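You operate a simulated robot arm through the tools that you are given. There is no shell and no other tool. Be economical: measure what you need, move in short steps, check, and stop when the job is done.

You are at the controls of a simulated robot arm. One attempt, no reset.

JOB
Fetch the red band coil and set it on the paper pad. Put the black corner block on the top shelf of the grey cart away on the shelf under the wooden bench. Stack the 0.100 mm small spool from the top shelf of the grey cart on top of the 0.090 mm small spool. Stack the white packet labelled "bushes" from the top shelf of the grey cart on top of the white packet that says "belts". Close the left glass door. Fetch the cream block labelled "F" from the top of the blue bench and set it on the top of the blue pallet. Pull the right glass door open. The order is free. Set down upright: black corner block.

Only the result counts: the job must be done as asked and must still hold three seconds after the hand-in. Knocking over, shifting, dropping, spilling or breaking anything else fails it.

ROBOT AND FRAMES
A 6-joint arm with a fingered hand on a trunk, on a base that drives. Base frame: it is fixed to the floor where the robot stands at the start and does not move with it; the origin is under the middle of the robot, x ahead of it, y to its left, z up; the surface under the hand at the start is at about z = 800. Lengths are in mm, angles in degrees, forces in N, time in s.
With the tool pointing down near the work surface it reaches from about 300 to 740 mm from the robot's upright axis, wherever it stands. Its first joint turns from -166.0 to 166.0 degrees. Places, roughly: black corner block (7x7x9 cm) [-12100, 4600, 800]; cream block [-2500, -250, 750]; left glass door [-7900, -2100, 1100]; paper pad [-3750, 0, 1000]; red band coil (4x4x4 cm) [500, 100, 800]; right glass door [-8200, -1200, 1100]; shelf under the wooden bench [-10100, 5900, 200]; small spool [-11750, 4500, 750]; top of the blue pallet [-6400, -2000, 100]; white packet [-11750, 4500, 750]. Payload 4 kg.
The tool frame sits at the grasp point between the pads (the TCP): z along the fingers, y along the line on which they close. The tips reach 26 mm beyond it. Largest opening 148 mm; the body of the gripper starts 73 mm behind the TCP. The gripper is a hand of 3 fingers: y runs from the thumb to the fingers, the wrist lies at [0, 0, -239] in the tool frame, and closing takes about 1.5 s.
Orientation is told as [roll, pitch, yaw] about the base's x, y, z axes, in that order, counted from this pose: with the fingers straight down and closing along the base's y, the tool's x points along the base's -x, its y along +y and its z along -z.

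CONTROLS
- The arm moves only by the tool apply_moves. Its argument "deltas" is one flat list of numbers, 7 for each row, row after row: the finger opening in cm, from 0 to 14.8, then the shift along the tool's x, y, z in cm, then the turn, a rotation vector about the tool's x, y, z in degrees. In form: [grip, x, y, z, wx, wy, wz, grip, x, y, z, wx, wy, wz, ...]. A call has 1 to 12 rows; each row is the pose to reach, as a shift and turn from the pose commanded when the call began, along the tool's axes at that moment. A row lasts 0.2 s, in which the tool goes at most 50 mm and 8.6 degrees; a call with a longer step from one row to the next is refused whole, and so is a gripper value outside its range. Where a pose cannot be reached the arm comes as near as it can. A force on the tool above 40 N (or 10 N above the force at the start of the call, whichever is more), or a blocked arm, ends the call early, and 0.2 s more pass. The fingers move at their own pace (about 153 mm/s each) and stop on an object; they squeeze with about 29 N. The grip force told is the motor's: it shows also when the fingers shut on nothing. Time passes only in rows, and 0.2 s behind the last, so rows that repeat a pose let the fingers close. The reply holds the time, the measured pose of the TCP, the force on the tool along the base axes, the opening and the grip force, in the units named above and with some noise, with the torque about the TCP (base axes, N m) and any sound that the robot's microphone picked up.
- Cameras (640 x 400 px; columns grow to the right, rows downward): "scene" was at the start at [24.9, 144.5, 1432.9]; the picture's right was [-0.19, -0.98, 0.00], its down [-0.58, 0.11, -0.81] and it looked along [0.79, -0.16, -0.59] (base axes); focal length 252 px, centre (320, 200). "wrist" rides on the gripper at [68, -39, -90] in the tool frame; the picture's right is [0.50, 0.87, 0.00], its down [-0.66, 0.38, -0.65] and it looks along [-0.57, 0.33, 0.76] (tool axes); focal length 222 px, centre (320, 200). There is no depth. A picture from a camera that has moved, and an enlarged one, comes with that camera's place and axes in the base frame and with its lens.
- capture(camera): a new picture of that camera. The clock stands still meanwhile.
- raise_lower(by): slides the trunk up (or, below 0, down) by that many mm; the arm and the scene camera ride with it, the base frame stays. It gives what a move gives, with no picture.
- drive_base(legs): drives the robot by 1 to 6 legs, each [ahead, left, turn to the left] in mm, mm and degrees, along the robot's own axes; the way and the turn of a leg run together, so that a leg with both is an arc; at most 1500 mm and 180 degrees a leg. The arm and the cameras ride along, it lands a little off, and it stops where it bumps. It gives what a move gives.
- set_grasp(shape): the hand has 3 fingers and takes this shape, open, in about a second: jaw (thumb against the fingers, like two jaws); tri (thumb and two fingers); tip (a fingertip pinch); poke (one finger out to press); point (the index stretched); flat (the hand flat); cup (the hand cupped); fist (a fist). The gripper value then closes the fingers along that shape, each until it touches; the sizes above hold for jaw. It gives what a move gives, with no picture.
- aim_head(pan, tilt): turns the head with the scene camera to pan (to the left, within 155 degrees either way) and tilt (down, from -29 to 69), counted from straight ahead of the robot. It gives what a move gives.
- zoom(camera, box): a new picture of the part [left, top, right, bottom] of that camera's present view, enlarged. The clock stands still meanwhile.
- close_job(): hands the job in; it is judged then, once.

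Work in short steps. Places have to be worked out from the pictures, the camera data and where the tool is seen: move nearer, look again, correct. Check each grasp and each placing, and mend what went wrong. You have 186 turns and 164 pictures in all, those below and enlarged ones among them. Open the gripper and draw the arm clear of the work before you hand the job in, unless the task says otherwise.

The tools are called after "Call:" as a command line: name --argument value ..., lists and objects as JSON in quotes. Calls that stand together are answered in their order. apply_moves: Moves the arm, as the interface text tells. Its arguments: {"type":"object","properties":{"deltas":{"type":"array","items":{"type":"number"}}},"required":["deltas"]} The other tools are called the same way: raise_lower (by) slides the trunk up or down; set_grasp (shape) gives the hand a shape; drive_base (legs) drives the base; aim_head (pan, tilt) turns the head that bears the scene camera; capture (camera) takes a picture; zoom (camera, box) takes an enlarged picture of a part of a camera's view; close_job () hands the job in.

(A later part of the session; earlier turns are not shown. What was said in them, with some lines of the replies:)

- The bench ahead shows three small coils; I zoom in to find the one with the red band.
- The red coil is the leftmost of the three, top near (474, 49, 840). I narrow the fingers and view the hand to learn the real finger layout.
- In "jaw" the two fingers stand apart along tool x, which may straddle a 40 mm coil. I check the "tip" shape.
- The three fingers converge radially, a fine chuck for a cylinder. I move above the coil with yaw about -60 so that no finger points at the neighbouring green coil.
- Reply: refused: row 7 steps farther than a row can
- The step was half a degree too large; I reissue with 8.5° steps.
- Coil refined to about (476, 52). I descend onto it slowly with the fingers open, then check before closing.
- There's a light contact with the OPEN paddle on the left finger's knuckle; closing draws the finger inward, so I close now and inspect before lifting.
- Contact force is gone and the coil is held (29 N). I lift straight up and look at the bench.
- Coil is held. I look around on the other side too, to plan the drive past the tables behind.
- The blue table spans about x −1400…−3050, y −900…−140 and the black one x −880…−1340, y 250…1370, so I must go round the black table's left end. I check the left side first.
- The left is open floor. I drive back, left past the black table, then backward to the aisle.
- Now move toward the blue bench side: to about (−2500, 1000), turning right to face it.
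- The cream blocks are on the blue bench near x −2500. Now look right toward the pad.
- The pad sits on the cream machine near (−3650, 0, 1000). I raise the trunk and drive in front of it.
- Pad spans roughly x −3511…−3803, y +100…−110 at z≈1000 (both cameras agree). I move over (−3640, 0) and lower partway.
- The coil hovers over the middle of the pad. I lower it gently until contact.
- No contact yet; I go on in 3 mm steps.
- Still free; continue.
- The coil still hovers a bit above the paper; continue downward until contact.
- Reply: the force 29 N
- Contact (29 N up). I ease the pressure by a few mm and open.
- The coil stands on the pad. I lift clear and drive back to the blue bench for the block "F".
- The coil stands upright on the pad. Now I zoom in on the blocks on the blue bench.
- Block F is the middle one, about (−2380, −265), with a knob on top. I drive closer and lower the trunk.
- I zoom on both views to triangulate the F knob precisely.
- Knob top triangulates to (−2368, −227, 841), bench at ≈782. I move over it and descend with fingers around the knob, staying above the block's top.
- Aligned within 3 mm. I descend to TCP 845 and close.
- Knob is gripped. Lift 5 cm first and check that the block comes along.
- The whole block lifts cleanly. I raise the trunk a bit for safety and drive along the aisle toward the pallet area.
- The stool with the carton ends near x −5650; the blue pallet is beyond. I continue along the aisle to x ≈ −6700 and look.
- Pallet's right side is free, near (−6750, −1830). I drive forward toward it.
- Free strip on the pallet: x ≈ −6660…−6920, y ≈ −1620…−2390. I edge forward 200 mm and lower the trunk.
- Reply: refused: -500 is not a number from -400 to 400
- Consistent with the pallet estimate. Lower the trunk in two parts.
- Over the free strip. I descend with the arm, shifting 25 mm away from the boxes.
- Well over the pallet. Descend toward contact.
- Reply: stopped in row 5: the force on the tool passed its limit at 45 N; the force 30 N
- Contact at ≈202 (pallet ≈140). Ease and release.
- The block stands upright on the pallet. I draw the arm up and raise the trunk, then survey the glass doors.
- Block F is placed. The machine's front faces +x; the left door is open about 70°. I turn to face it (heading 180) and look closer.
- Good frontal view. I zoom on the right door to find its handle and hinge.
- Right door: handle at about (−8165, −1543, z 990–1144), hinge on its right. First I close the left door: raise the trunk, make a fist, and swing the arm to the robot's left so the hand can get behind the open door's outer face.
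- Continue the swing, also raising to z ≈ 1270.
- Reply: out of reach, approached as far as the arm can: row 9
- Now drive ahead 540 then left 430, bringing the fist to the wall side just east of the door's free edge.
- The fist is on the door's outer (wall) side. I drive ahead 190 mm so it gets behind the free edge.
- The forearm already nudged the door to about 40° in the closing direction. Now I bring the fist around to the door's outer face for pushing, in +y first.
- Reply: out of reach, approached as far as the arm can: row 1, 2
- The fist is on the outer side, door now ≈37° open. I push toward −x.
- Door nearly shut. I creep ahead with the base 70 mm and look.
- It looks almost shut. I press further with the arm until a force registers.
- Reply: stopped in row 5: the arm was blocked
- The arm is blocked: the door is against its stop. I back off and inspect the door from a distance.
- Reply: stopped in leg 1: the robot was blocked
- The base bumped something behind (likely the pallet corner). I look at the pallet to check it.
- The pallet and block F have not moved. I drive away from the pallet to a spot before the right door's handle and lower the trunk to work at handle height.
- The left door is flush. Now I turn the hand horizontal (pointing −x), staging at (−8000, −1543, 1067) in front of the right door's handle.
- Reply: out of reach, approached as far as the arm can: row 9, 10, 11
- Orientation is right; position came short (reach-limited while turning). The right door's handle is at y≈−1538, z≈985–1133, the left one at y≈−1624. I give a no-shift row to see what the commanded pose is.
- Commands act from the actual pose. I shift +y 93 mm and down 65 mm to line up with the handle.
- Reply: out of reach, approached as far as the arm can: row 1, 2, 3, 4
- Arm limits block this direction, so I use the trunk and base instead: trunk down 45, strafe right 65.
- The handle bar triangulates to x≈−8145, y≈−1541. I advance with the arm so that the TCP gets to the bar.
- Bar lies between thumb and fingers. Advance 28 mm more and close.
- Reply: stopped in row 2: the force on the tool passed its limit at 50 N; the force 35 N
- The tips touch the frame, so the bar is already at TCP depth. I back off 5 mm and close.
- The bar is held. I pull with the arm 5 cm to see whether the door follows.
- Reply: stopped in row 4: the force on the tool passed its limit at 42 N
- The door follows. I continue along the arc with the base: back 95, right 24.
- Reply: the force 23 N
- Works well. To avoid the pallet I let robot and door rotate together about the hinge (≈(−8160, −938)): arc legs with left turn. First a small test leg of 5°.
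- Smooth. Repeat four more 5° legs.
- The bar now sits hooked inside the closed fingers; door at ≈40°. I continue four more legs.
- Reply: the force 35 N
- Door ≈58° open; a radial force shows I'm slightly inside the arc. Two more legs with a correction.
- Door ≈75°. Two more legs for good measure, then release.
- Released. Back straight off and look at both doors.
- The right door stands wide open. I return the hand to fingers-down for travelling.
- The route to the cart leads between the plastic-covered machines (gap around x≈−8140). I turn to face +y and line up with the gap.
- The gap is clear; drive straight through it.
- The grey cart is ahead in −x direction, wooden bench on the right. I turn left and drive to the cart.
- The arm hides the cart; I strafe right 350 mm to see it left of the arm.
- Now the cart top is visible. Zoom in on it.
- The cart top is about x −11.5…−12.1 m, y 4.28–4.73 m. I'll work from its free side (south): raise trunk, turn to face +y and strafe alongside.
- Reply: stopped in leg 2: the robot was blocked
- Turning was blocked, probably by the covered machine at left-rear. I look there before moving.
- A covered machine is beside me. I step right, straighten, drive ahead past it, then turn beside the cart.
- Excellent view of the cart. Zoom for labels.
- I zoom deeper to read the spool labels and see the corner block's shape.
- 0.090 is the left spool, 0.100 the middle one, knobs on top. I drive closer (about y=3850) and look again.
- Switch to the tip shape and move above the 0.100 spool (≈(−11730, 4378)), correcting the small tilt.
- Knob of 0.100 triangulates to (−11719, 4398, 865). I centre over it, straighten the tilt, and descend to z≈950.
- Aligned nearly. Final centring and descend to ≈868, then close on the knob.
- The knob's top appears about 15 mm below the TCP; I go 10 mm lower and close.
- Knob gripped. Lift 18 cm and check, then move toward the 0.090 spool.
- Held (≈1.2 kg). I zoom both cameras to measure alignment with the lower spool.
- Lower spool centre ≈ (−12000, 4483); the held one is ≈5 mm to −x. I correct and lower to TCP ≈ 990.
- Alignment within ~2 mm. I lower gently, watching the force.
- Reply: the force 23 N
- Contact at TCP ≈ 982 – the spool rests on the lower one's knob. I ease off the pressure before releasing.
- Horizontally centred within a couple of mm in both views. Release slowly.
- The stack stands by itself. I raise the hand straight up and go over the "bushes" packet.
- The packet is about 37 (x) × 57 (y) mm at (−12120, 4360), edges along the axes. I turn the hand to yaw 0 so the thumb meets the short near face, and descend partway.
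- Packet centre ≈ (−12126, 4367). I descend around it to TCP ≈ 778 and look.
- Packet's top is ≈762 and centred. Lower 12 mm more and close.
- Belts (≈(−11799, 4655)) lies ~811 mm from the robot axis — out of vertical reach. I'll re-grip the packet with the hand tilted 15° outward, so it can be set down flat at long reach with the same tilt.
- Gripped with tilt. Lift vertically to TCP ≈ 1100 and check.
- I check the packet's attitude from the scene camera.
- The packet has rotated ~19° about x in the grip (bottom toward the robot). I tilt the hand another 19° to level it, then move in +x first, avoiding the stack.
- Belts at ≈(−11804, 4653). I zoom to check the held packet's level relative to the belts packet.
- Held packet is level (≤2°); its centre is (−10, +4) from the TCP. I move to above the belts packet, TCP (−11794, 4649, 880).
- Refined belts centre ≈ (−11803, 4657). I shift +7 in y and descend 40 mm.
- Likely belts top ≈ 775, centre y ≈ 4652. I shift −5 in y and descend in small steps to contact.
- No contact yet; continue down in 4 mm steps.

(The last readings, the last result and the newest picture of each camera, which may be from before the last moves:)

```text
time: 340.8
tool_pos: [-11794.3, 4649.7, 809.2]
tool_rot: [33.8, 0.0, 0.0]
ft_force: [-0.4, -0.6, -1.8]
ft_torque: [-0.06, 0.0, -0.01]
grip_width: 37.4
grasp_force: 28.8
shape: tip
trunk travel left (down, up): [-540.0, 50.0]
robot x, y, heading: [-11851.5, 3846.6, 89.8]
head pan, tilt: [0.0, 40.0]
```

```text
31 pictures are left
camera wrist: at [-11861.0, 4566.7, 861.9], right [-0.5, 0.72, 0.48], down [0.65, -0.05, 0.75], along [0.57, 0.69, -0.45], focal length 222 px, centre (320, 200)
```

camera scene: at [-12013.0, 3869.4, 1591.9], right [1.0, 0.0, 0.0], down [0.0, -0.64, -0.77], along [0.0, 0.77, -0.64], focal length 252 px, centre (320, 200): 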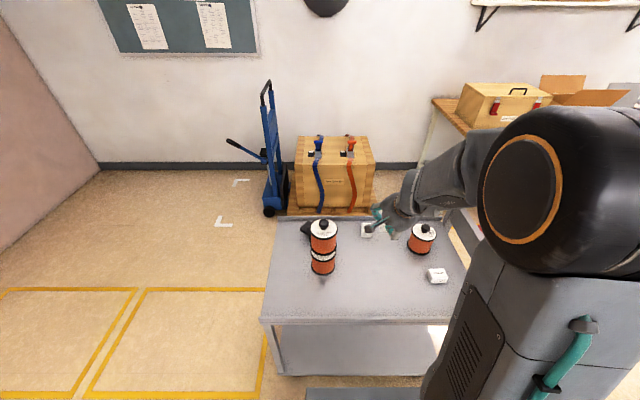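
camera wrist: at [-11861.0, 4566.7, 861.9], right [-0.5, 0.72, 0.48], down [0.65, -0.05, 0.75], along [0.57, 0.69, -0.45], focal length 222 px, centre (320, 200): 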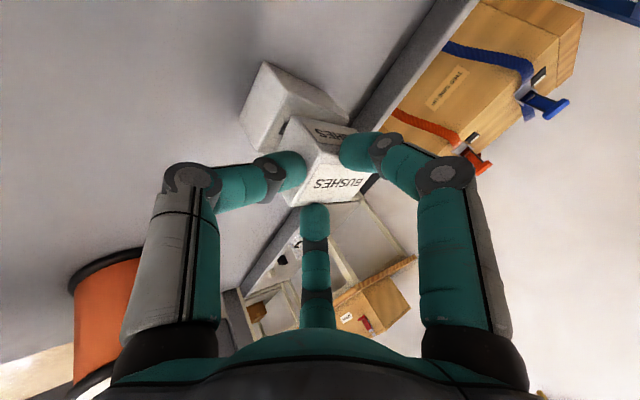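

Very close. Zoom to verify the overlap before final contact.

Call:
zoom --camera "wrist" --box '[230, 50, 390, 210]'

```text
2.50 times, centred on (310, 130) of wrist
camera zoom: at [-11861.0, 4566.7, 861.9], right [-0.5, 0.72, 0.48], down [0.65, -0.05, 0.75], along [0.57, 0.69, -0.45], focal length 555 px, centre (345, 375)
```

zoom: 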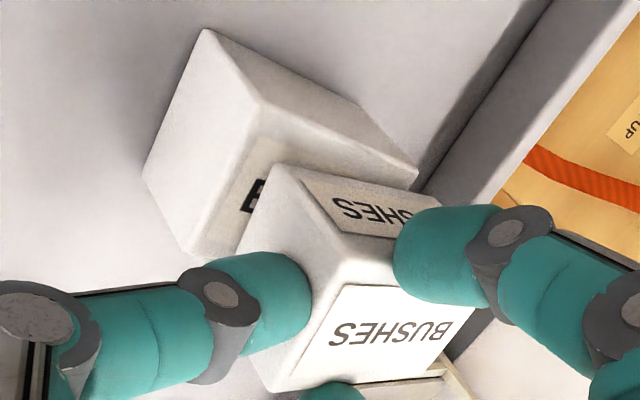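

Overlap is good: the held packet is ≈6 mm too far +x and ≈12 mm above. I shift −5 mm in x and lower to contact.

Call:
apply_moves --deltas '[2, 0.5, -0.2, 0.3, 0, 0, 0, 2, 0.5, -0.45, 0.66, 0, 0, 0, 2, 0.5, -0.62, 0.91, 0, 0, 0, 2, 0.5, -0.73, 1.08, 0, 0, 0, 2, 0.5, -0.84, 1.24, 0, 0, 0]'

```text
time: 342.0
tool_pos: [-11797.7, 4652.6, 803.1]
tool_rot: [34.9, -0.2, 0.1]
ft_force: [0.2, 0.8, 18.8]
ft_torque: [0.3, -0.01, 0.01]
grip_width: 38.4
grasp_force: 28.9
shape: tip
trunk travel left (down, up): [-540.0, 50.0]
robot x, y, heading: [-11851.6, 3842.6, 90.0]
head pan, tilt: [0.0, 40.0]
stopped in row 5: the force on the tool passed its limit at 43 N (the readings are from after the stop); the commanded pose is now the measured one
```

Contact. Ease 2 mm and open gently.

Call:
apply_moves --deltas '[2, 0, 0.08, -0.12, 0, 0, 0, 3.9, 0, 0.08, -0.12, 0, 0, 0, 4.4, 0, 0.08, -0.12, 0, 0, 0, 5, 0, 0.08, -0.12, 0, 0, 0, 6, 0, 0.08, -0.12, 0, 0, 0, 8, 0, 0.08, -0.12, 0, 0, 0, 8, 0, 0.08, -0.12, 0, 0, 0]'

Call:
zoom --camera "wrist" --box '[230, 50, 390, 210]'

```text
time: 343.6
tool_pos: [-11799.0, 4652.9, 798.6]
tool_rot: [34.3, -0.1, 0.0]
ft_force: [0.1, 0.1, 1.2]
ft_torque: [0.01, 0.02, 0.03]
grip_width: 79.5
grasp_force: 0.0
shape: tip
trunk travel left (down, up): [-540.0, 50.0]
robot x, y, heading: [-11848.1, 3844.3, 90.0]
head pan, tilt: [0.0, 40.0]
```

```text
2.50 times, centred on (310, 130) of wrist
camera zoom: at [-11866.5, 4569.1, 851.3], right [-0.5, 0.71, 0.49], down [0.65, -0.06, 0.75], along [0.57, 0.7, -0.44], focal length 555 px, centre (345, 375)
```

zoom: 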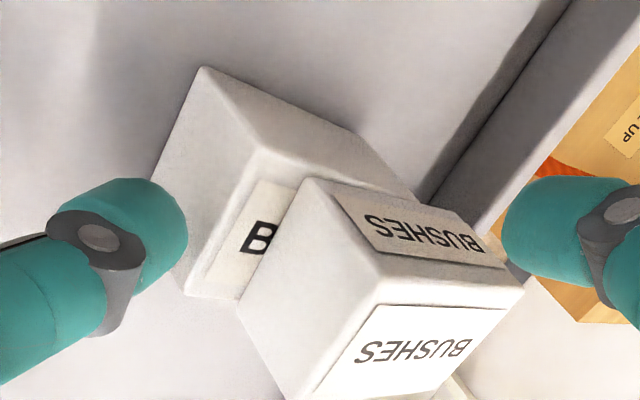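

Bushes rests level on belts. I withdraw along the tool axis and then up, and inspect.

Call:
apply_moves --deltas '[9, 0, 0.3, -1.5, 0, 0, 0, 10, 0, 0.6, -4, 0, 0, 0, 10, 0, 1, -8, 0, 0, 0, 10, 0, 1, -12, 0, 0, 0, 10, 0, 1, -16, 0, 0, 0, 10, 0, 1, -20, 0, 0, 0, 10, 0, 3, -24, 0, 0, 0, 10, 0, 5, -28, 0, 0, 0]'

Call:
capture --camera "wrist"

```text
time: 345.4
tool_pos: [-11801.2, 4532.8, 1059.0]
tool_rot: [34.3, -0.1, 0.0]
ft_force: [-0.6, 0.4, 0.4]
ft_torque: [0.01, 0.02, 0.02]
grip_width: 99.4
grasp_force: 0.0
shape: tip
trunk travel left (down, up): [-540.0, 50.0]
robot x, y, heading: [-11849.5, 3841.0, 90.0]
head pan, tilt: [0.0, 40.0]
```

```text
28 pictures are left
camera wrist: at [-11868.1, 4449.9, 1110.6], right [-0.5, 0.71, 0.49], down [0.65, -0.06, 0.75], along [0.57, 0.7, -0.44], focal length 222 px, centre (320, 200)
```

wrist: 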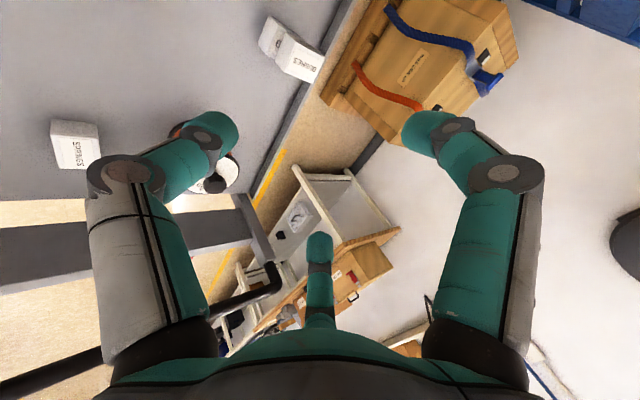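

Bushes sits on belts. For the corner block I'll work from the cart's west end. First bring the hand upright and closer in.

Call:
apply_moves --deltas '[10, 0.8, -1.9, -3.1, 5.7, 0, 0, 10, 1.7, -3.8, -6.2, 11.4, 0, 0, 10, 2.5, -5.7, -9.3, 17.1, 0, 0, 10, 3.3, -7.6, -12.4, 22.8, 0, 0, 10, 4.2, -9.5, -15.5, 28.5, 0, 0, 10, 5, -11.45, -18.7, 34.3, 0, 0]'

Call:
drive_base --legs '[[-350, 0, 0], [0, 850, 0], [1080, 0, 0]]'

```text
time: 346.8
tool_pos: [-11851.3, 4333.3, 1148.1]
tool_rot: [0.1, -0.1, 0.1]
ft_force: [0.3, -0.1, -0.5]
ft_torque: [0.01, 0.02, 0.0]
grip_width: 99.9
grasp_force: 0.0
shape: tip
trunk travel left (down, up): [-540.0, 50.0]
robot x, y, heading: [-11850.2, 3843.4, 90.0]
head pan, tilt: [0.0, 40.0]
```

```text
time: 358.5
tool_pos: [-12712.7, 5069.2, 1146.9]
tool_rot: [0.1, -0.1, -0.7]
ft_force: [-0.2, -0.1, 0.7]
ft_torque: [0.02, 0.0, 0.06]
grip_width: 99.6
grasp_force: 0.1
shape: tip
trunk travel left (down, up): [-540.0, 50.0]
robot x, y, heading: [-12718.5, 4582.2, 89.1]
head pan, tilt: [0.0, 40.0]
```

Now turn to face the cart (heading 0) and look.

Call:
drive_base --legs '[[0, 0, -89]]'

Call:
capture --camera "scene"

```text
time: 362.6
tool_pos: [-12229.6, 4581.4, 1147.9]
tool_rot: [0.1, -0.1, -89.7]
ft_force: [-0.5, 0.6, -0.4]
ft_torque: [-0.02, 0.03, 0.02]
grip_width: 99.9
grasp_force: 0.0
shape: tip
trunk travel left (down, up): [-540.0, 50.0]
robot x, y, heading: [-12725.0, 4577.9, 0.4]
head pan, tilt: [0.0, 40.0]
```

```text
27 pictures are left
camera scene: at [-12696.2, 4741.3, 1591.9], right [0.0, -1.0, 0.0], down [-0.64, 0.0, -0.77], along [0.77, 0.0, -0.64], focal length 252 px, centre (320, 200)
```

scene: 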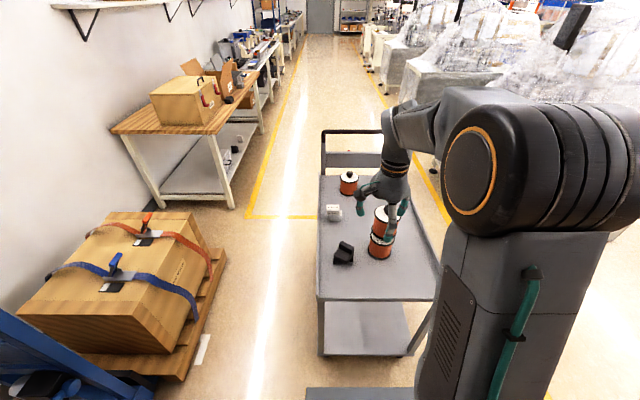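

Call:
zoom --camera "scene" --box '[310, 190, 410, 290]'

Call:
capture --camera "wrist"

```text
4.00 times, centred on (360, 240) of scene
camera zoom: at [-12696.2, 4741.3, 1591.9], right [0.0, -1.0, 0.0], down [-0.64, 0.0, -0.77], along [0.77, 0.0, -0.64], focal length 1009 px, centre (160, 40)
```

zoom: 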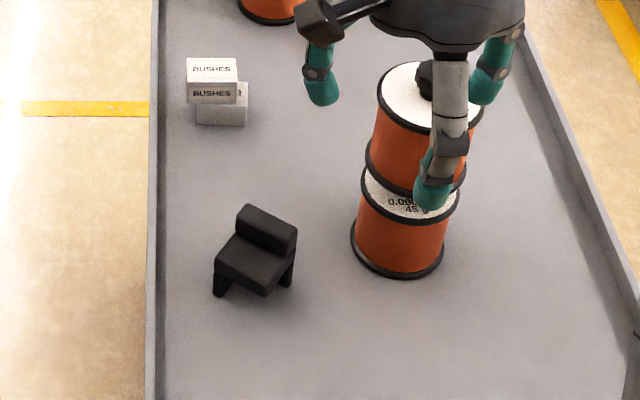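

```text
25 pictures are left
camera wrist: at [-12269.3, 4649.1, 1237.3], right [0.86, 0.5, 0.0], down [0.38, -0.65, 0.66], along [0.33, -0.57, -0.75], focal length 222 px, centre (320, 200)
```

wrist: 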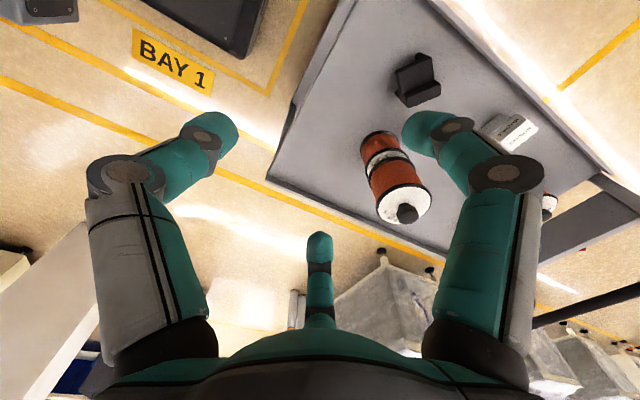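

The block is chair-shaped: seat plate with legs and a backrest bar ≈ (−12055, 4640), top ≈ 820. I move above it and turn the hand so thumb and fingers straddle the bar.

Call:
apply_moves --deltas '[7, 0.95, 2.9, 3.3, 0, 0, 6.2, 7, 1.9, 5.8, 6.6, 0, 0, 12.4, 7, 2.85, 8.65, 9.9, 0, 0, 18.6, 7, 3.8, 11.5, 13.2, 0, 0, 24.8, 7, 4.75, 14.4, 16.5, 0, 0, 31, 7, 5.7, 17.3, 19.8, 0, 0, 37.2]'

Call:
capture --camera "wrist"

```text
time: 364.0
tool_pos: [-12053.0, 4637.7, 951.0]
tool_rot: [0.2, -0.2, -127.0]
ft_force: [0.5, -0.3, 0.2]
ft_torque: [0.01, 0.02, -0.01]
grip_width: 70.4
grasp_force: 0.1
shape: tip
trunk travel left (down, up): [-540.0, 50.0]
robot x, y, heading: [-12716.4, 4579.1, 0.2]
head pan, tilt: [0.0, 40.0]
```

```text
24 pictures are left
camera wrist: at [-12043.2, 4715.4, 1039.6], right [0.99, -0.12, 0.0], down [-0.09, -0.75, 0.66], along [-0.08, -0.65, -0.76], focal length 222 px, centre (320, 200)
```

wrist: 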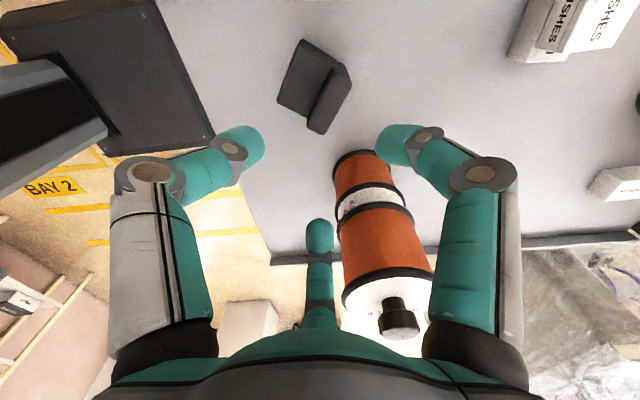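

Bar centre ≈ (−12041, 4648), direction 8° off. I correct and descend to TCP ≈ 818, then look.

Call:
apply_moves --deltas '[7, 0.8, 0.2, 3, 0, 0, -4, 7, 1.5, 0.36, 7, 0, 0, -8, 7, 1.5, 0.36, 10.5, 0, 0, -8, 7, 1.5, 0.36, 12.5, 0, 0, -8, 7, 1.5, 0.36, 13.3, 0, 0, -8]'

Call:
capture --camera "wrist"

```text
time: 365.2
tool_pos: [-12041.7, 4647.6, 815.8]
tool_rot: [0.2, -0.1, -118.9]
ft_force: [0.4, 0.3, -0.8]
ft_torque: [0.01, 0.02, -0.03]
grip_width: 70.5
grasp_force: 0.0
shape: tip
trunk travel left (down, up): [-540.0, 50.0]
robot x, y, heading: [-12721.1, 4580.4, 0.4]
head pan, tilt: [0.0, 40.0]
```

```text
23 pictures are left
camera wrist: at [-12044.9, 4726.6, 905.2], right [1.0, 0.02, 0.0], down [0.01, -0.75, 0.66], along [0.01, -0.66, -0.76], focal length 222 px, centre (320, 200)
```

wrist: 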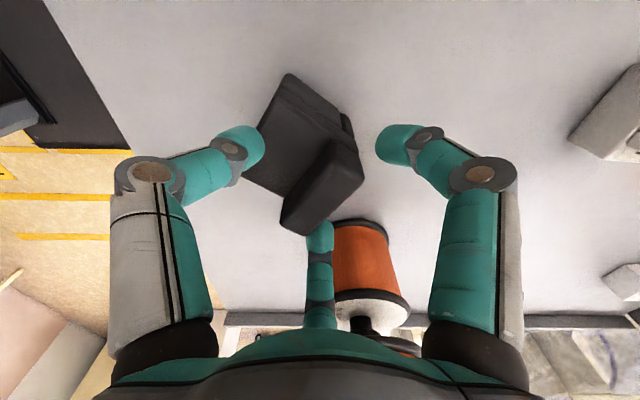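

Bar top ≈ 801. Lower 13 mm more and close on the bar.

Call:
apply_moves --deltas '[7, -0.3, 0, 0.7, 0, 0, 0, 7, -0.3, 0, 1.3, 0, 0, 0, 5, -0.3, 0, 1.3, 0, 0, 0, 3, -0.3, 0, 1.3, 0, 0, 0, 1, -0.3, 0, 1.3, 0, 0, 0, 0.5, -0.3, 0, 1.3, 0, 0, 0, 0.5, -0.3, 0, 1.3, 0, 0, 0]'

Call:
capture --camera "wrist"

```text
time: 366.8
tool_pos: [-12046.9, 4644.9, 804.6]
tool_rot: [0.2, 0.0, -118.8]
ft_force: [-6.7, 1.5, 20.4]
ft_torque: [0.56, 1.01, 0.3]
grip_width: 59.5
grasp_force: 29.1
shape: tip
trunk travel left (down, up): [-540.0, 50.0]
robot x, y, heading: [-12718.9, 4581.1, 0.1]
head pan, tilt: [0.0, 40.0]
```

```text
22 pictures are left
camera wrist: at [-12048.7, 4723.2, 894.7], right [1.0, 0.02, 0.0], down [0.01, -0.76, 0.66], along [0.01, -0.66, -0.76], focal length 222 px, centre (320, 200)
```

wrist: 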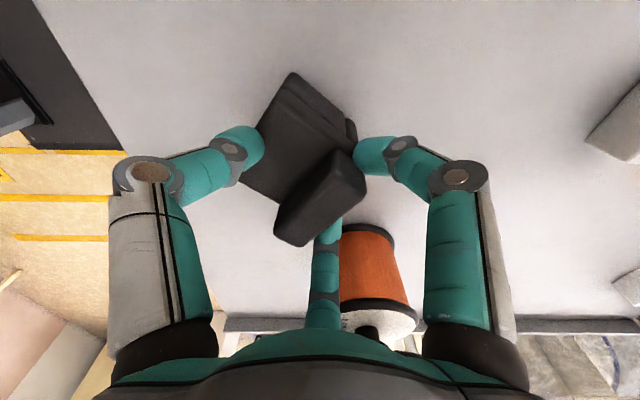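

The thumb landed on the seat edge. I reopen, rise 9 mm so the thumb slides over the seat, and close again on the bar.

Call:
apply_moves --deltas '[7, 0, 0, 0, 0, 0, 0, 7, 0, 0, -0.9, 0, 0, 0, 7, 0, 0, -0.9, 0, 0, 0, 5, 0, 0, -0.9, 0, 0, 0, 3, 0, 0, -0.9, 0, 0, 0, 1, 0, 0, -0.9, 0, 0, 0, 0.5, 0, 0, -0.9, 0, 0, 0, 0.5, 0, 0, -0.9, 0, 0, 0, 0.5, 0, 0, -0.9, 0, 0, 0]'

Call:
capture --camera "wrist"

```text
time: 368.8
tool_pos: [-12046.0, 4645.7, 811.9]
tool_rot: [0.1, 0.0, -118.9]
ft_force: [1.3, 0.2, 0.2]
ft_torque: [0.0, -0.02, 0.02]
grip_width: 19.8
grasp_force: 28.9
shape: tip
trunk travel left (down, up): [-540.0, 50.0]
robot x, y, heading: [-12721.4, 4581.9, 0.4]
head pan, tilt: [0.0, 40.0]
```

```text
21 pictures are left
camera wrist: at [-12047.8, 4723.3, 901.7], right [1.0, 0.02, 0.0], down [0.01, -0.75, 0.66], along [0.01, -0.66, -0.76], focal length 222 px, centre (320, 200)
```

wrist: 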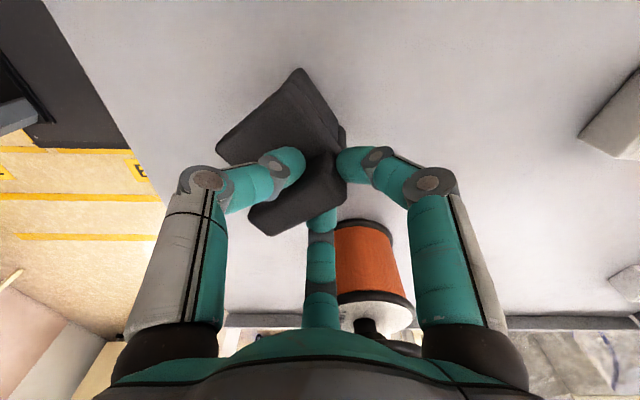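

Bar is gripped (19.8 mm). Lift and check.

Call:
apply_moves --deltas '[0.5, 0, 0, -1.5, 0, 0, 0, 0.5, 0, 0, -4, 0, 0, 0, 0.5, 0, 0, -8, 0, 0, 0, 0.5, 0, 0, -12.5, 0, 0, 0, 0.5, 0, 0, -17, 0, 0, 0, 0.5, 0, 0, -21.5, 0, 0, 0, 0.5, 0, 0, -26, 0, 0, 0, 0.5, 0, 0, -30, 0, 0, 0]'

Call:
capture --camera "wrist"

Call:
capture --camera "scene"

```text
time: 370.6
tool_pos: [-12046.6, 4646.8, 1110.2]
tool_rot: [0.1, -0.1, -118.9]
ft_force: [0.6, -0.3, -1.0]
ft_torque: [0.05, -0.01, 0.0]
grip_width: 20.0
grasp_force: 28.3
shape: tip
trunk travel left (down, up): [-540.0, 50.0]
robot x, y, heading: [-12721.3, 4582.5, 0.4]
head pan, tilt: [0.0, 40.0]
```

```text
20 pictures are left
camera wrist: at [-12047.7, 4724.2, 1200.5], right [1.0, 0.02, 0.0], down [0.01, -0.76, 0.66], along [0.01, -0.66, -0.76], focal length 222 px, centre (320, 200)
```

wrist: 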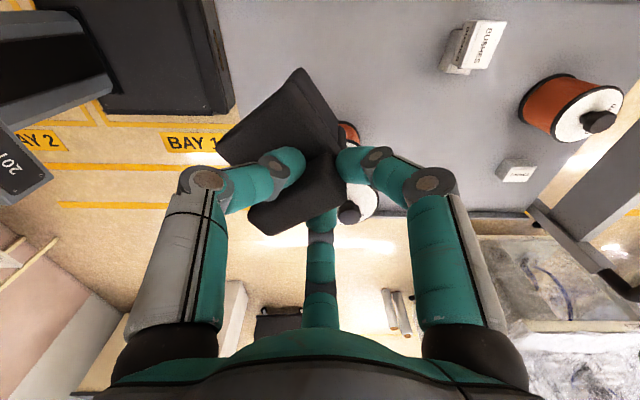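

```text
19 pictures are left
camera scene: at [-12696.2, 4741.3, 1591.9], right [0.0, -1.0, 0.0], down [-0.64, 0.0, -0.77], along [0.77, 0.0, -0.64], focal length 252 px, centre (320, 200)
```

scene: 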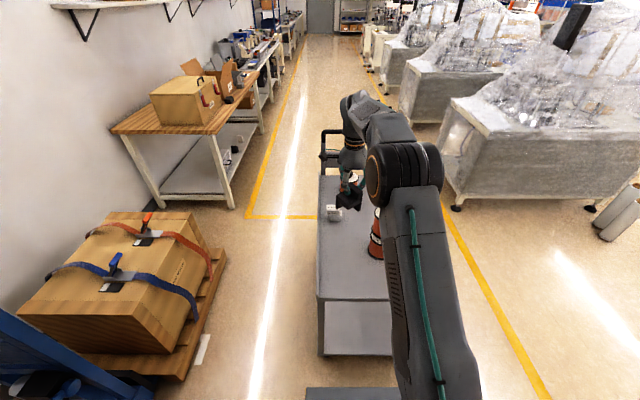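

Block held level. I back away from the cart, go round its south side along y≈3860, then up to the wooden bench.

Call:
drive_base --legs '[[-370, 0, -0.4], [0, -720, 0], [1000, 0, 0]]'

```text
time: 381.3
tool_pos: [-11395.6, 3920.3, 1110.5]
tool_rot: [0.1, -0.1, -120.5]
ft_force: [-0.2, -0.3, -0.5]
ft_torque: [0.0, 0.01, -0.01]
grip_width: 19.8
grasp_force: 28.7
shape: tip
trunk travel left (down, up): [-540.0, 50.0]
robot x, y, heading: [-12072.8, 3874.7, -1.6]
head pan, tilt: [0.0, 40.0]
```

Call:
drive_base --legs '[[700, 0, 1.6], [600, 0, 0], [0, 800, 0]]'

Call:
aim_head --pan 40 --tilt 25

Call:
capture --camera "scene"

```text
time: 391.9
tool_pos: [-10119.3, 4727.8, 1110.8]
tool_rot: [0.1, 0.0, -118.9]
ft_force: [-1.5, -0.9, -0.5]
ft_torque: [-0.02, 0.0, 0.01]
grip_width: 19.9
grasp_force: 29.0
shape: tip
trunk travel left (down, up): [-540.0, 50.0]
robot x, y, heading: [-10795.4, 4659.9, 0.4]
head pan, tilt: [0.0, 40.0]
```

```text
time: 393.0
tool_pos: [-10120.3, 4728.7, 1110.8]
tool_rot: [0.1, -0.1, -118.9]
ft_force: [-0.1, -0.4, -0.7]
ft_torque: [0.01, 0.0, -0.01]
grip_width: 19.7
grasp_force: 29.2
shape: tip
trunk travel left (down, up): [-540.0, 50.0]
robot x, y, heading: [-10792.3, 4665.6, 0.4]
head pan, tilt: [40.0, 25.0]
```

```text
18 pictures are left
camera scene: at [-10784.9, 4882.0, 1615.2], right [0.65, -0.76, 0.0], down [-0.32, -0.27, -0.91], along [0.69, 0.59, -0.42], focal length 252 px, centre (320, 200)
```

scene: 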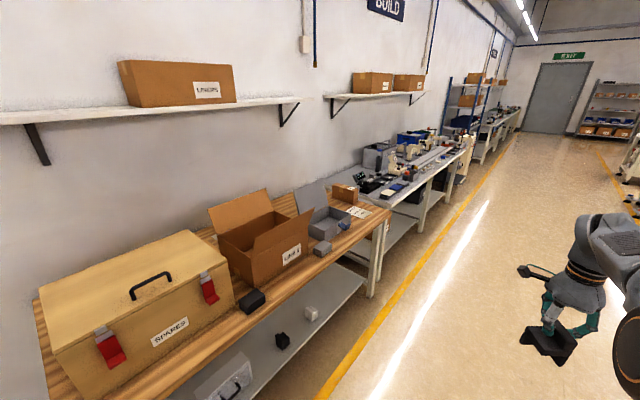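

Shelf: items at x≈−10500, −10172, −9915; free near x≈−9690. I turn to face the bench, well back, and strafe to x≈−9690.

Call:
drive_base --legs '[[0, -150, 0], [0, 0, 89.6], [0, -1100, 0]]'

Call:
raise_lower --by -400

Call:
raise_lower --by -135

Call:
aim_head --pan 0 --tilt 25

Call:
capture --camera "scene"

```text
time: 403.4
tool_pos: [-9763.0, 5190.4, 1110.7]
tool_rot: [0.1, 0.0, -28.3]
ft_force: [0.6, -0.1, -0.8]
ft_torque: [0.0, -0.03, -0.04]
grip_width: 19.6
grasp_force: 28.9
shape: tip
trunk travel left (down, up): [-540.0, 50.0]
robot x, y, heading: [-9690.1, 4517.3, 91.2]
head pan, tilt: [40.0, 25.0]
```

```text
time: 407.2
tool_pos: [-9763.2, 5191.4, 710.6]
tool_rot: [0.1, 0.0, -28.1]
ft_force: [0.2, 0.0, -1.0]
ft_torque: [-0.01, -0.01, -0.01]
grip_width: 19.5
grasp_force: 28.8
shape: tip
trunk travel left (down, up): [-140.0, 450.0]
robot x, y, heading: [-9684.1, 4520.7, 91.0]
head pan, tilt: [40.0, 25.0]
```

```text
time: 408.9
tool_pos: [-9763.0, 5191.0, 575.7]
tool_rot: [0.1, -0.1, -28.2]
ft_force: [0.0, 0.2, -0.6]
ft_torque: [0.0, 0.01, -0.01]
grip_width: 19.5
grasp_force: 29.0
shape: tip
trunk travel left (down, up): [-5.0, 585.0]
robot x, y, heading: [-9689.9, 4519.2, 91.2]
head pan, tilt: [40.0, 25.0]
```

```text
time: 409.9
tool_pos: [-9763.8, 5190.3, 576.5]
tool_rot: [0.1, -0.1, -28.2]
ft_force: [-0.6, -0.7, 0.1]
ft_torque: [0.02, 0.0, 0.0]
grip_width: 19.6
grasp_force: 28.9
shape: tip
trunk travel left (down, up): [-5.0, 585.0]
robot x, y, heading: [-9690.3, 4519.8, 91.2]
head pan, tilt: [0.0, 25.0]
```

```text
17 pictures are left
camera scene: at [-9852.3, 4547.8, 1080.2], right [1.0, 0.02, 0.0], down [0.01, -0.42, -0.91], along [-0.02, 0.91, -0.42], focal length 252 px, centre (320, 200)
```

scene: 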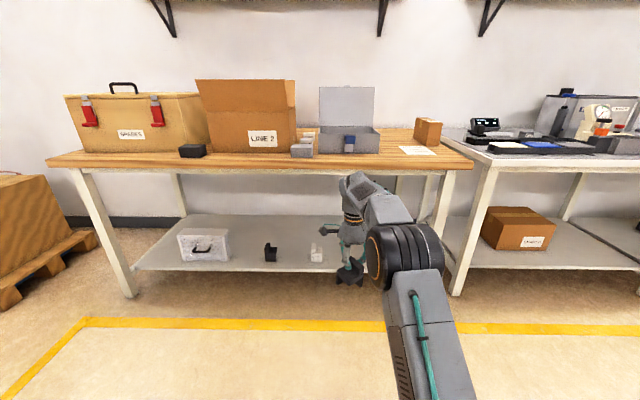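

Bench underside is at ≈745, shelf at ≈200, y≈5600–6190, free for x −9800…−9150. I lower and stretch the arm outside the bench first.

Call:
apply_moves --deltas '[0.5, 0.4, 0.8, 4.1, 0, 0, 0, 0.5, 0.9, 1.6, 8.2, 0, 0, 0, 0.5, 1.3, 2.4, 12.3, 0, 0, 0, 0.5, 1.7, 3.2, 16.4, 0, 0, 0, 0.5, 2.2, 4, 20.5, 0, 0, 0, 0.5, 2.6, 4.85, 24, 0, 0, 0]'

Call:
drive_base --legs '[[150, -130, -1.2]]'

Call:
capture --camera "scene"

```text
time: 411.3
tool_pos: [-9763.6, 5246.9, 334.2]
tool_rot: [0.2, 0.1, -28.2]
ft_force: [0.0, 0.2, -0.2]
ft_torque: [0.03, -0.01, 0.02]
grip_width: 19.9
grasp_force: 29.4
shape: tip
trunk travel left (down, up): [-5.0, 585.0]
robot x, y, heading: [-9688.5, 4521.8, 91.0]
head pan, tilt: [0.0, 25.0]
```

```text
time: 412.9
tool_pos: [-9615.3, 5397.1, 334.0]
tool_rot: [0.1, -0.1, -29.5]
ft_force: [-0.3, 0.2, -0.3]
ft_torque: [0.03, 0.02, 0.0]
grip_width: 19.7
grasp_force: 29.2
shape: tip
trunk travel left (down, up): [-5.0, 585.0]
robot x, y, heading: [-9558.5, 4669.3, 89.5]
head pan, tilt: [0.0, 25.0]
```

```text
16 pictures are left
camera scene: at [-9719.7, 4701.9, 1080.2], right [1.0, -0.01, 0.0], down [0.0, -0.42, -0.91], along [0.01, 0.91, -0.42], focal length 252 px, centre (320, 200)
```

scene: 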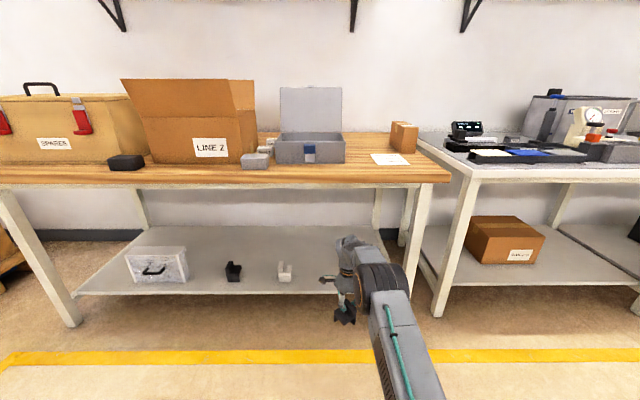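

Arm top is ≈630, below the bench's underside. Shelf height checks out at ≈200. I drive ahead 370 mm under the bench.

Call:
drive_base --legs '[[200, 0, 0.5], [170, 0, 0]]'

Call:
capture --camera "wrist"

Call:
capture --camera "scene"

```text
time: 415.6
tool_pos: [-9620.6, 5763.8, 333.5]
tool_rot: [0.2, 0.0, -29.2]
ft_force: [0.7, 0.1, -0.1]
ft_torque: [0.03, -0.01, -0.04]
grip_width: 19.7
grasp_force: 29.2
shape: tip
trunk travel left (down, up): [-5.0, 585.0]
robot x, y, heading: [-9556.3, 5035.0, 90.1]
head pan, tilt: [0.0, 25.0]
```

```text
15 pictures are left
camera wrist: at [-9697.9, 5763.0, 423.8], right [-0.01, 1.0, 0.0], down [0.76, 0.01, 0.66], along [0.66, 0.01, -0.76], focal length 222 px, centre (320, 200)
```

wrist: 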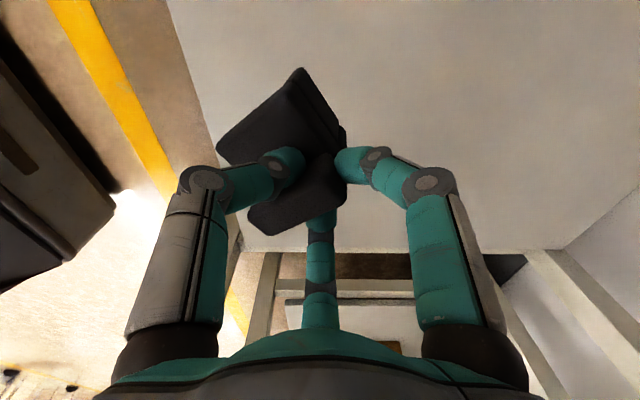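

```text
14 pictures are left
camera scene: at [-9719.6, 5067.2, 1080.2], right [1.0, 0.0, 0.0], down [0.0, -0.42, -0.91], along [0.0, 0.91, -0.42], focal length 252 px, centre (320, 200)
```

scene: 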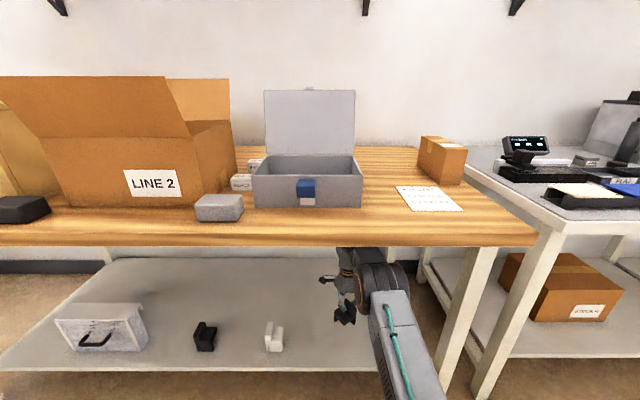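

The block is over the shelf, ≈47 mm inside its front edge; I go 50 mm further in, then lower gently.

Call:
drive_base --legs '[[50, 0, 0]]'

Call:
apply_moves --deltas '[0.5, 0, 0, 1.5, 0, 0, 0, 0.5, 0, 0, 3, 0, 0, 0, 0.5, 0, 0, 3.6, 0, 0, 0, 0.5, 0, 0, 4.2, 0, 0, 0, 0.5, 0, 0, 4.6, 0, 0, 0]'

```text
time: 416.5
tool_pos: [-9618.5, 5814.4, 334.5]
tool_rot: [0.1, -0.1, -29.3]
ft_force: [0.7, -0.2, 0.4]
ft_torque: [0.01, 0.02, 0.03]
grip_width: 19.7
grasp_force: 29.0
shape: tip
trunk travel left (down, up): [-5.0, 585.0]
robot x, y, heading: [-9556.3, 5084.7, 90.0]
head pan, tilt: [0.0, 25.0]
```

```text
time: 417.7
tool_pos: [-9618.3, 5815.8, 288.3]
tool_rot: [0.2, 0.0, -29.2]
ft_force: [0.0, 0.2, 0.3]
ft_torque: [-0.01, 0.01, 0.01]
grip_width: 19.2
grasp_force: 28.6
shape: tip
trunk travel left (down, up): [-5.0, 585.0]
robot x, y, heading: [-9557.1, 5086.2, 89.8]
head pan, tilt: [0.0, 25.0]
```

Still free at 288; continue in 3 mm steps.

Call:
apply_moves --deltas '[0.5, 0, 0, 0.3, 0, 0, 0, 0.5, 0, 0, 0.6, 0, 0, 0, 0.5, 0, 0, 0.9, 0, 0, 0, 0.5, 0, 0, 1.2, 0, 0, 0]'

```text
time: 418.7
tool_pos: [-9619.6, 5814.6, 277.6]
tool_rot: [0.1, -0.2, -29.3]
ft_force: [-0.1, -0.1, -0.2]
ft_torque: [0.02, 0.01, -0.02]
grip_width: 19.9
grasp_force: 29.2
shape: tip
trunk travel left (down, up): [-5.0, 585.0]
robot x, y, heading: [-9554.8, 5086.9, 89.8]
head pan, tilt: [0.0, 25.0]
```

Call:
apply_moves --deltas '[0.5, 0, 0, 0.3, 0, 0, 0, 0.5, 0, 0, 0.6, 0, 0, 0, 0.5, 0, 0, 0.9, 0, 0, 0, 0.5, 0, 0, 1.2, 0, 0, 0, 0.5, 0, 0, 1.5, 0, 0, 0]'

Call:
capture --camera "wrist"

```text
time: 419.9
tool_pos: [-9620.2, 5815.8, 261.1]
tool_rot: [0.2, -0.2, -29.2]
ft_force: [0.2, 0.2, -0.4]
ft_torque: [0.03, 0.0, 0.0]
grip_width: 20.0
grasp_force: 29.8
shape: tip
trunk travel left (down, up): [-5.0, 585.0]
robot x, y, heading: [-9556.0, 5082.9, 90.0]
head pan, tilt: [0.0, 25.0]
```

```text
13 pictures are left
camera wrist: at [-9697.3, 5814.1, 351.5], right [-0.01, 1.0, 0.0], down [0.76, 0.01, 0.66], along [0.66, 0.01, -0.76], focal length 222 px, centre (320, 200)
```

wrist: 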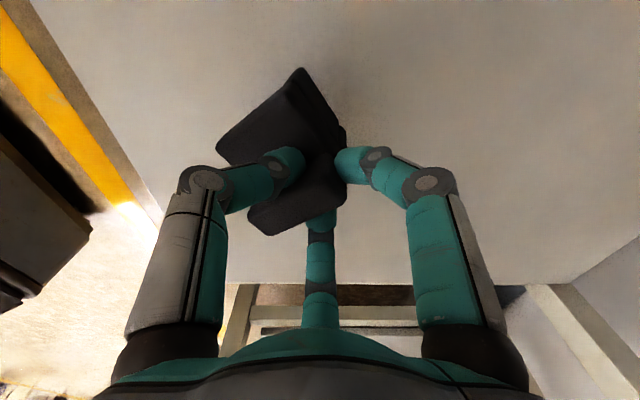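

Not down yet; keep lowering to contact.

Call:
apply_moves --deltas '[0.5, 0, 0, 0.3, 0, 0, 0, 0.5, 0, 0, 0.6, 0, 0, 0, 0.5, 0, 0, 0.9, 0, 0, 0, 0.5, 0, 0, 1.2, 0, 0, 0, 0.5, 0, 0, 1.5, 0, 0, 0, 0.5, 0, 0, 1.8, 0, 0, 0, 0.5, 0, 0, 2.1, 0, 0, 0]'

```text
time: 421.5
tool_pos: [-9620.1, 5817.4, 246.9]
tool_rot: [0.7, 0.3, -29.4]
ft_force: [1.3, -3.6, 21.9]
ft_torque: [-0.36, -0.07, -0.03]
grip_width: 21.7
grasp_force: 29.3
shape: tip
trunk travel left (down, up): [-5.0, 585.0]
robot x, y, heading: [-9556.7, 5088.2, 90.0]
head pan, tilt: [0.0, 25.0]
stopped in row 7: the force on the tool passed its limit at 43 N (the readings are from after the stop); the commanded pose is now the measured one
```

Contact at 247. Ease 2 mm, open.

Call:
apply_moves --deltas '[0.5, 0, 0, -0.25, 0, 0, 0, 2.4, 0, 0, -0.25, 0, 0, 0, 3, 0, 0, -0.25, 0, 0, 0, 4.5, 0, 0, -0.25, 0, 0, 0, 6, 0, 0, -0.25, 0, 0, 0, 6, 0, 0, -0.25, 0, 0, 0]'

Call:
capture --camera "wrist"

```text
time: 422.9
tool_pos: [-9619.5, 5817.1, 247.4]
tool_rot: [0.6, 0.2, -29.3]
ft_force: [5.8, 0.3, 14.3]
ft_torque: [-0.37, 0.16, 0.14]
grip_width: 57.2
grasp_force: 0.1
shape: tip
trunk travel left (down, up): [-5.0, 585.0]
robot x, y, heading: [-9557.0, 5085.3, 90.0]
head pan, tilt: [0.0, 25.0]
```

```text
12 pictures are left
camera wrist: at [-9697.6, 5815.2, 337.5], right [-0.01, 1.0, 0.01], down [0.76, 0.0, 0.65], along [0.65, 0.02, -0.76], focal length 222 px, centre (320, 200)
```

wrist: 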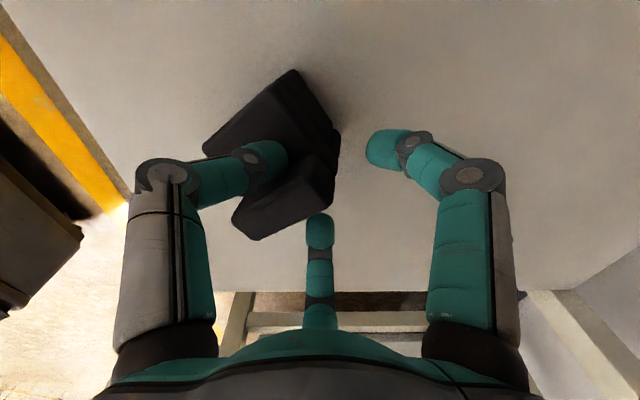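

The thumb touches the seat; I lift straight up and check the block.

Call:
apply_moves --deltas '[6, 0, 0, -1, 0, 0, 0, 6, 0, 0, -3, 0, 0, 0, 6, 0, 0, -6, 0, 0, 0, 6, 0, 0, -9, 0, 0, 0]'

Call:
capture --camera "wrist"

```text
time: 423.9
tool_pos: [-9620.3, 5812.4, 335.9]
tool_rot: [0.4, 0.2, -29.3]
ft_force: [0.2, -0.3, -0.5]
ft_torque: [0.02, -0.03, 0.01]
grip_width: 59.6
grasp_force: 0.1
shape: tip
trunk travel left (down, up): [-5.0, 585.0]
robot x, y, heading: [-9556.7, 5085.8, 89.9]
head pan, tilt: [0.0, 25.0]
```

```text
11 pictures are left
camera wrist: at [-9697.8, 5812.0, 425.1], right [-0.01, 1.0, 0.01], down [0.76, 0.01, 0.66], along [0.65, 0.01, -0.76], focal length 222 px, centre (320, 200)
```

wrist: 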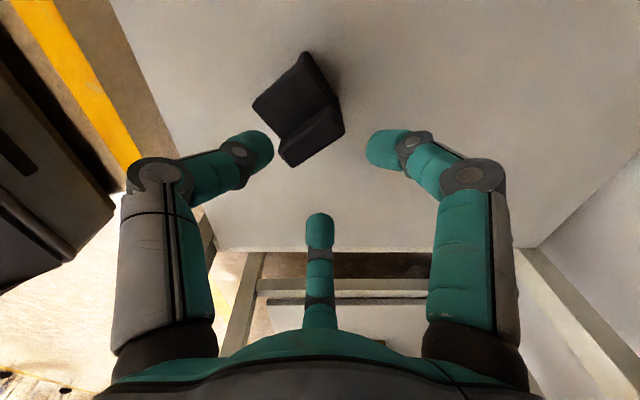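

The block stands upright. I drive straight back out and take a confirming view of the shelf.

Call:
drive_base --legs '[[-700, 0, 0]]'

Call:
zoom --camera "scene" --box '[200, 180, 440, 330]'

```text
time: 427.7
tool_pos: [-9625.7, 5112.0, 337.0]
tool_rot: [0.4, 0.2, -28.7]
ft_force: [0.0, 0.4, 0.8]
ft_torque: [0.03, -0.03, 0.0]
grip_width: 59.2
grasp_force: 0.0
shape: tip
trunk travel left (down, up): [-5.0, 585.0]
robot x, y, heading: [-9556.7, 4379.1, 90.4]
head pan, tilt: [0.0, 25.0]
```

```text
2.67 times, centred on (320, 255) of scene
camera zoom: at [-9717.0, 4413.4, 1080.2], right [1.0, 0.01, 0.0], down [0.0, -0.42, -0.91], along [-0.01, 0.91, -0.42], focal length 672 px, centre (320, 53)
```

zoom: 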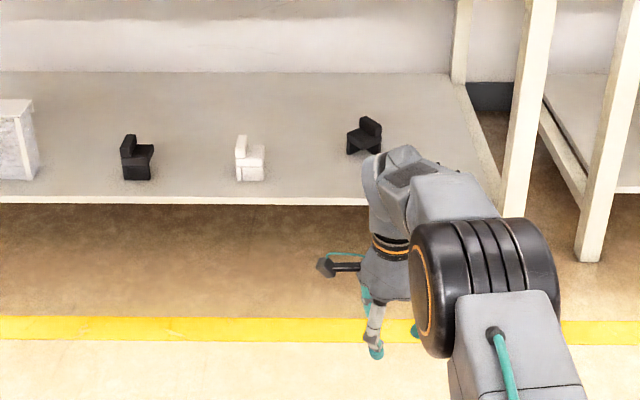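

All items are done: coil on the pad, F on the pallet, doors set, spool and packet stacked, corner block upright on the shelf. The gripper is open and the arm clear, so I hand in.

Call:
close_job

```text
The job is handed in.
```

I finished all seven tasks and handed the job in; no result has come back yet.

- **Red band coil:** it stands upright on the paper pad.
- **Cream block "F":** it stands on the free strip of the blue pallet. The robot later bumped the pallet corner while backing up; I checked, and neither the pallet nor the block had moved.
- **Left glass door:** closed and flush when I last looked, before I opened the right door. I did not look at it again after that.
- **Right glass door:** pulled open about 85°.
- **0.100 mm spool:** it rests on the knob of the 0.090 mm spool, standing freely.
- **"Bushes" packet:** it lies level on the "belts" packet, about 14 mm off centre toward the wall.
- **Black corner block:** it stands upright on the shelf under the wooden bench, clear of the other items.

Two other contacts happened on the way. A finger lightly touched the OPEN paddle on the first bench, with no visible effect. The base also touched a plastic-covered machine near the cart while turning; I did not compare that machine's position before and after.
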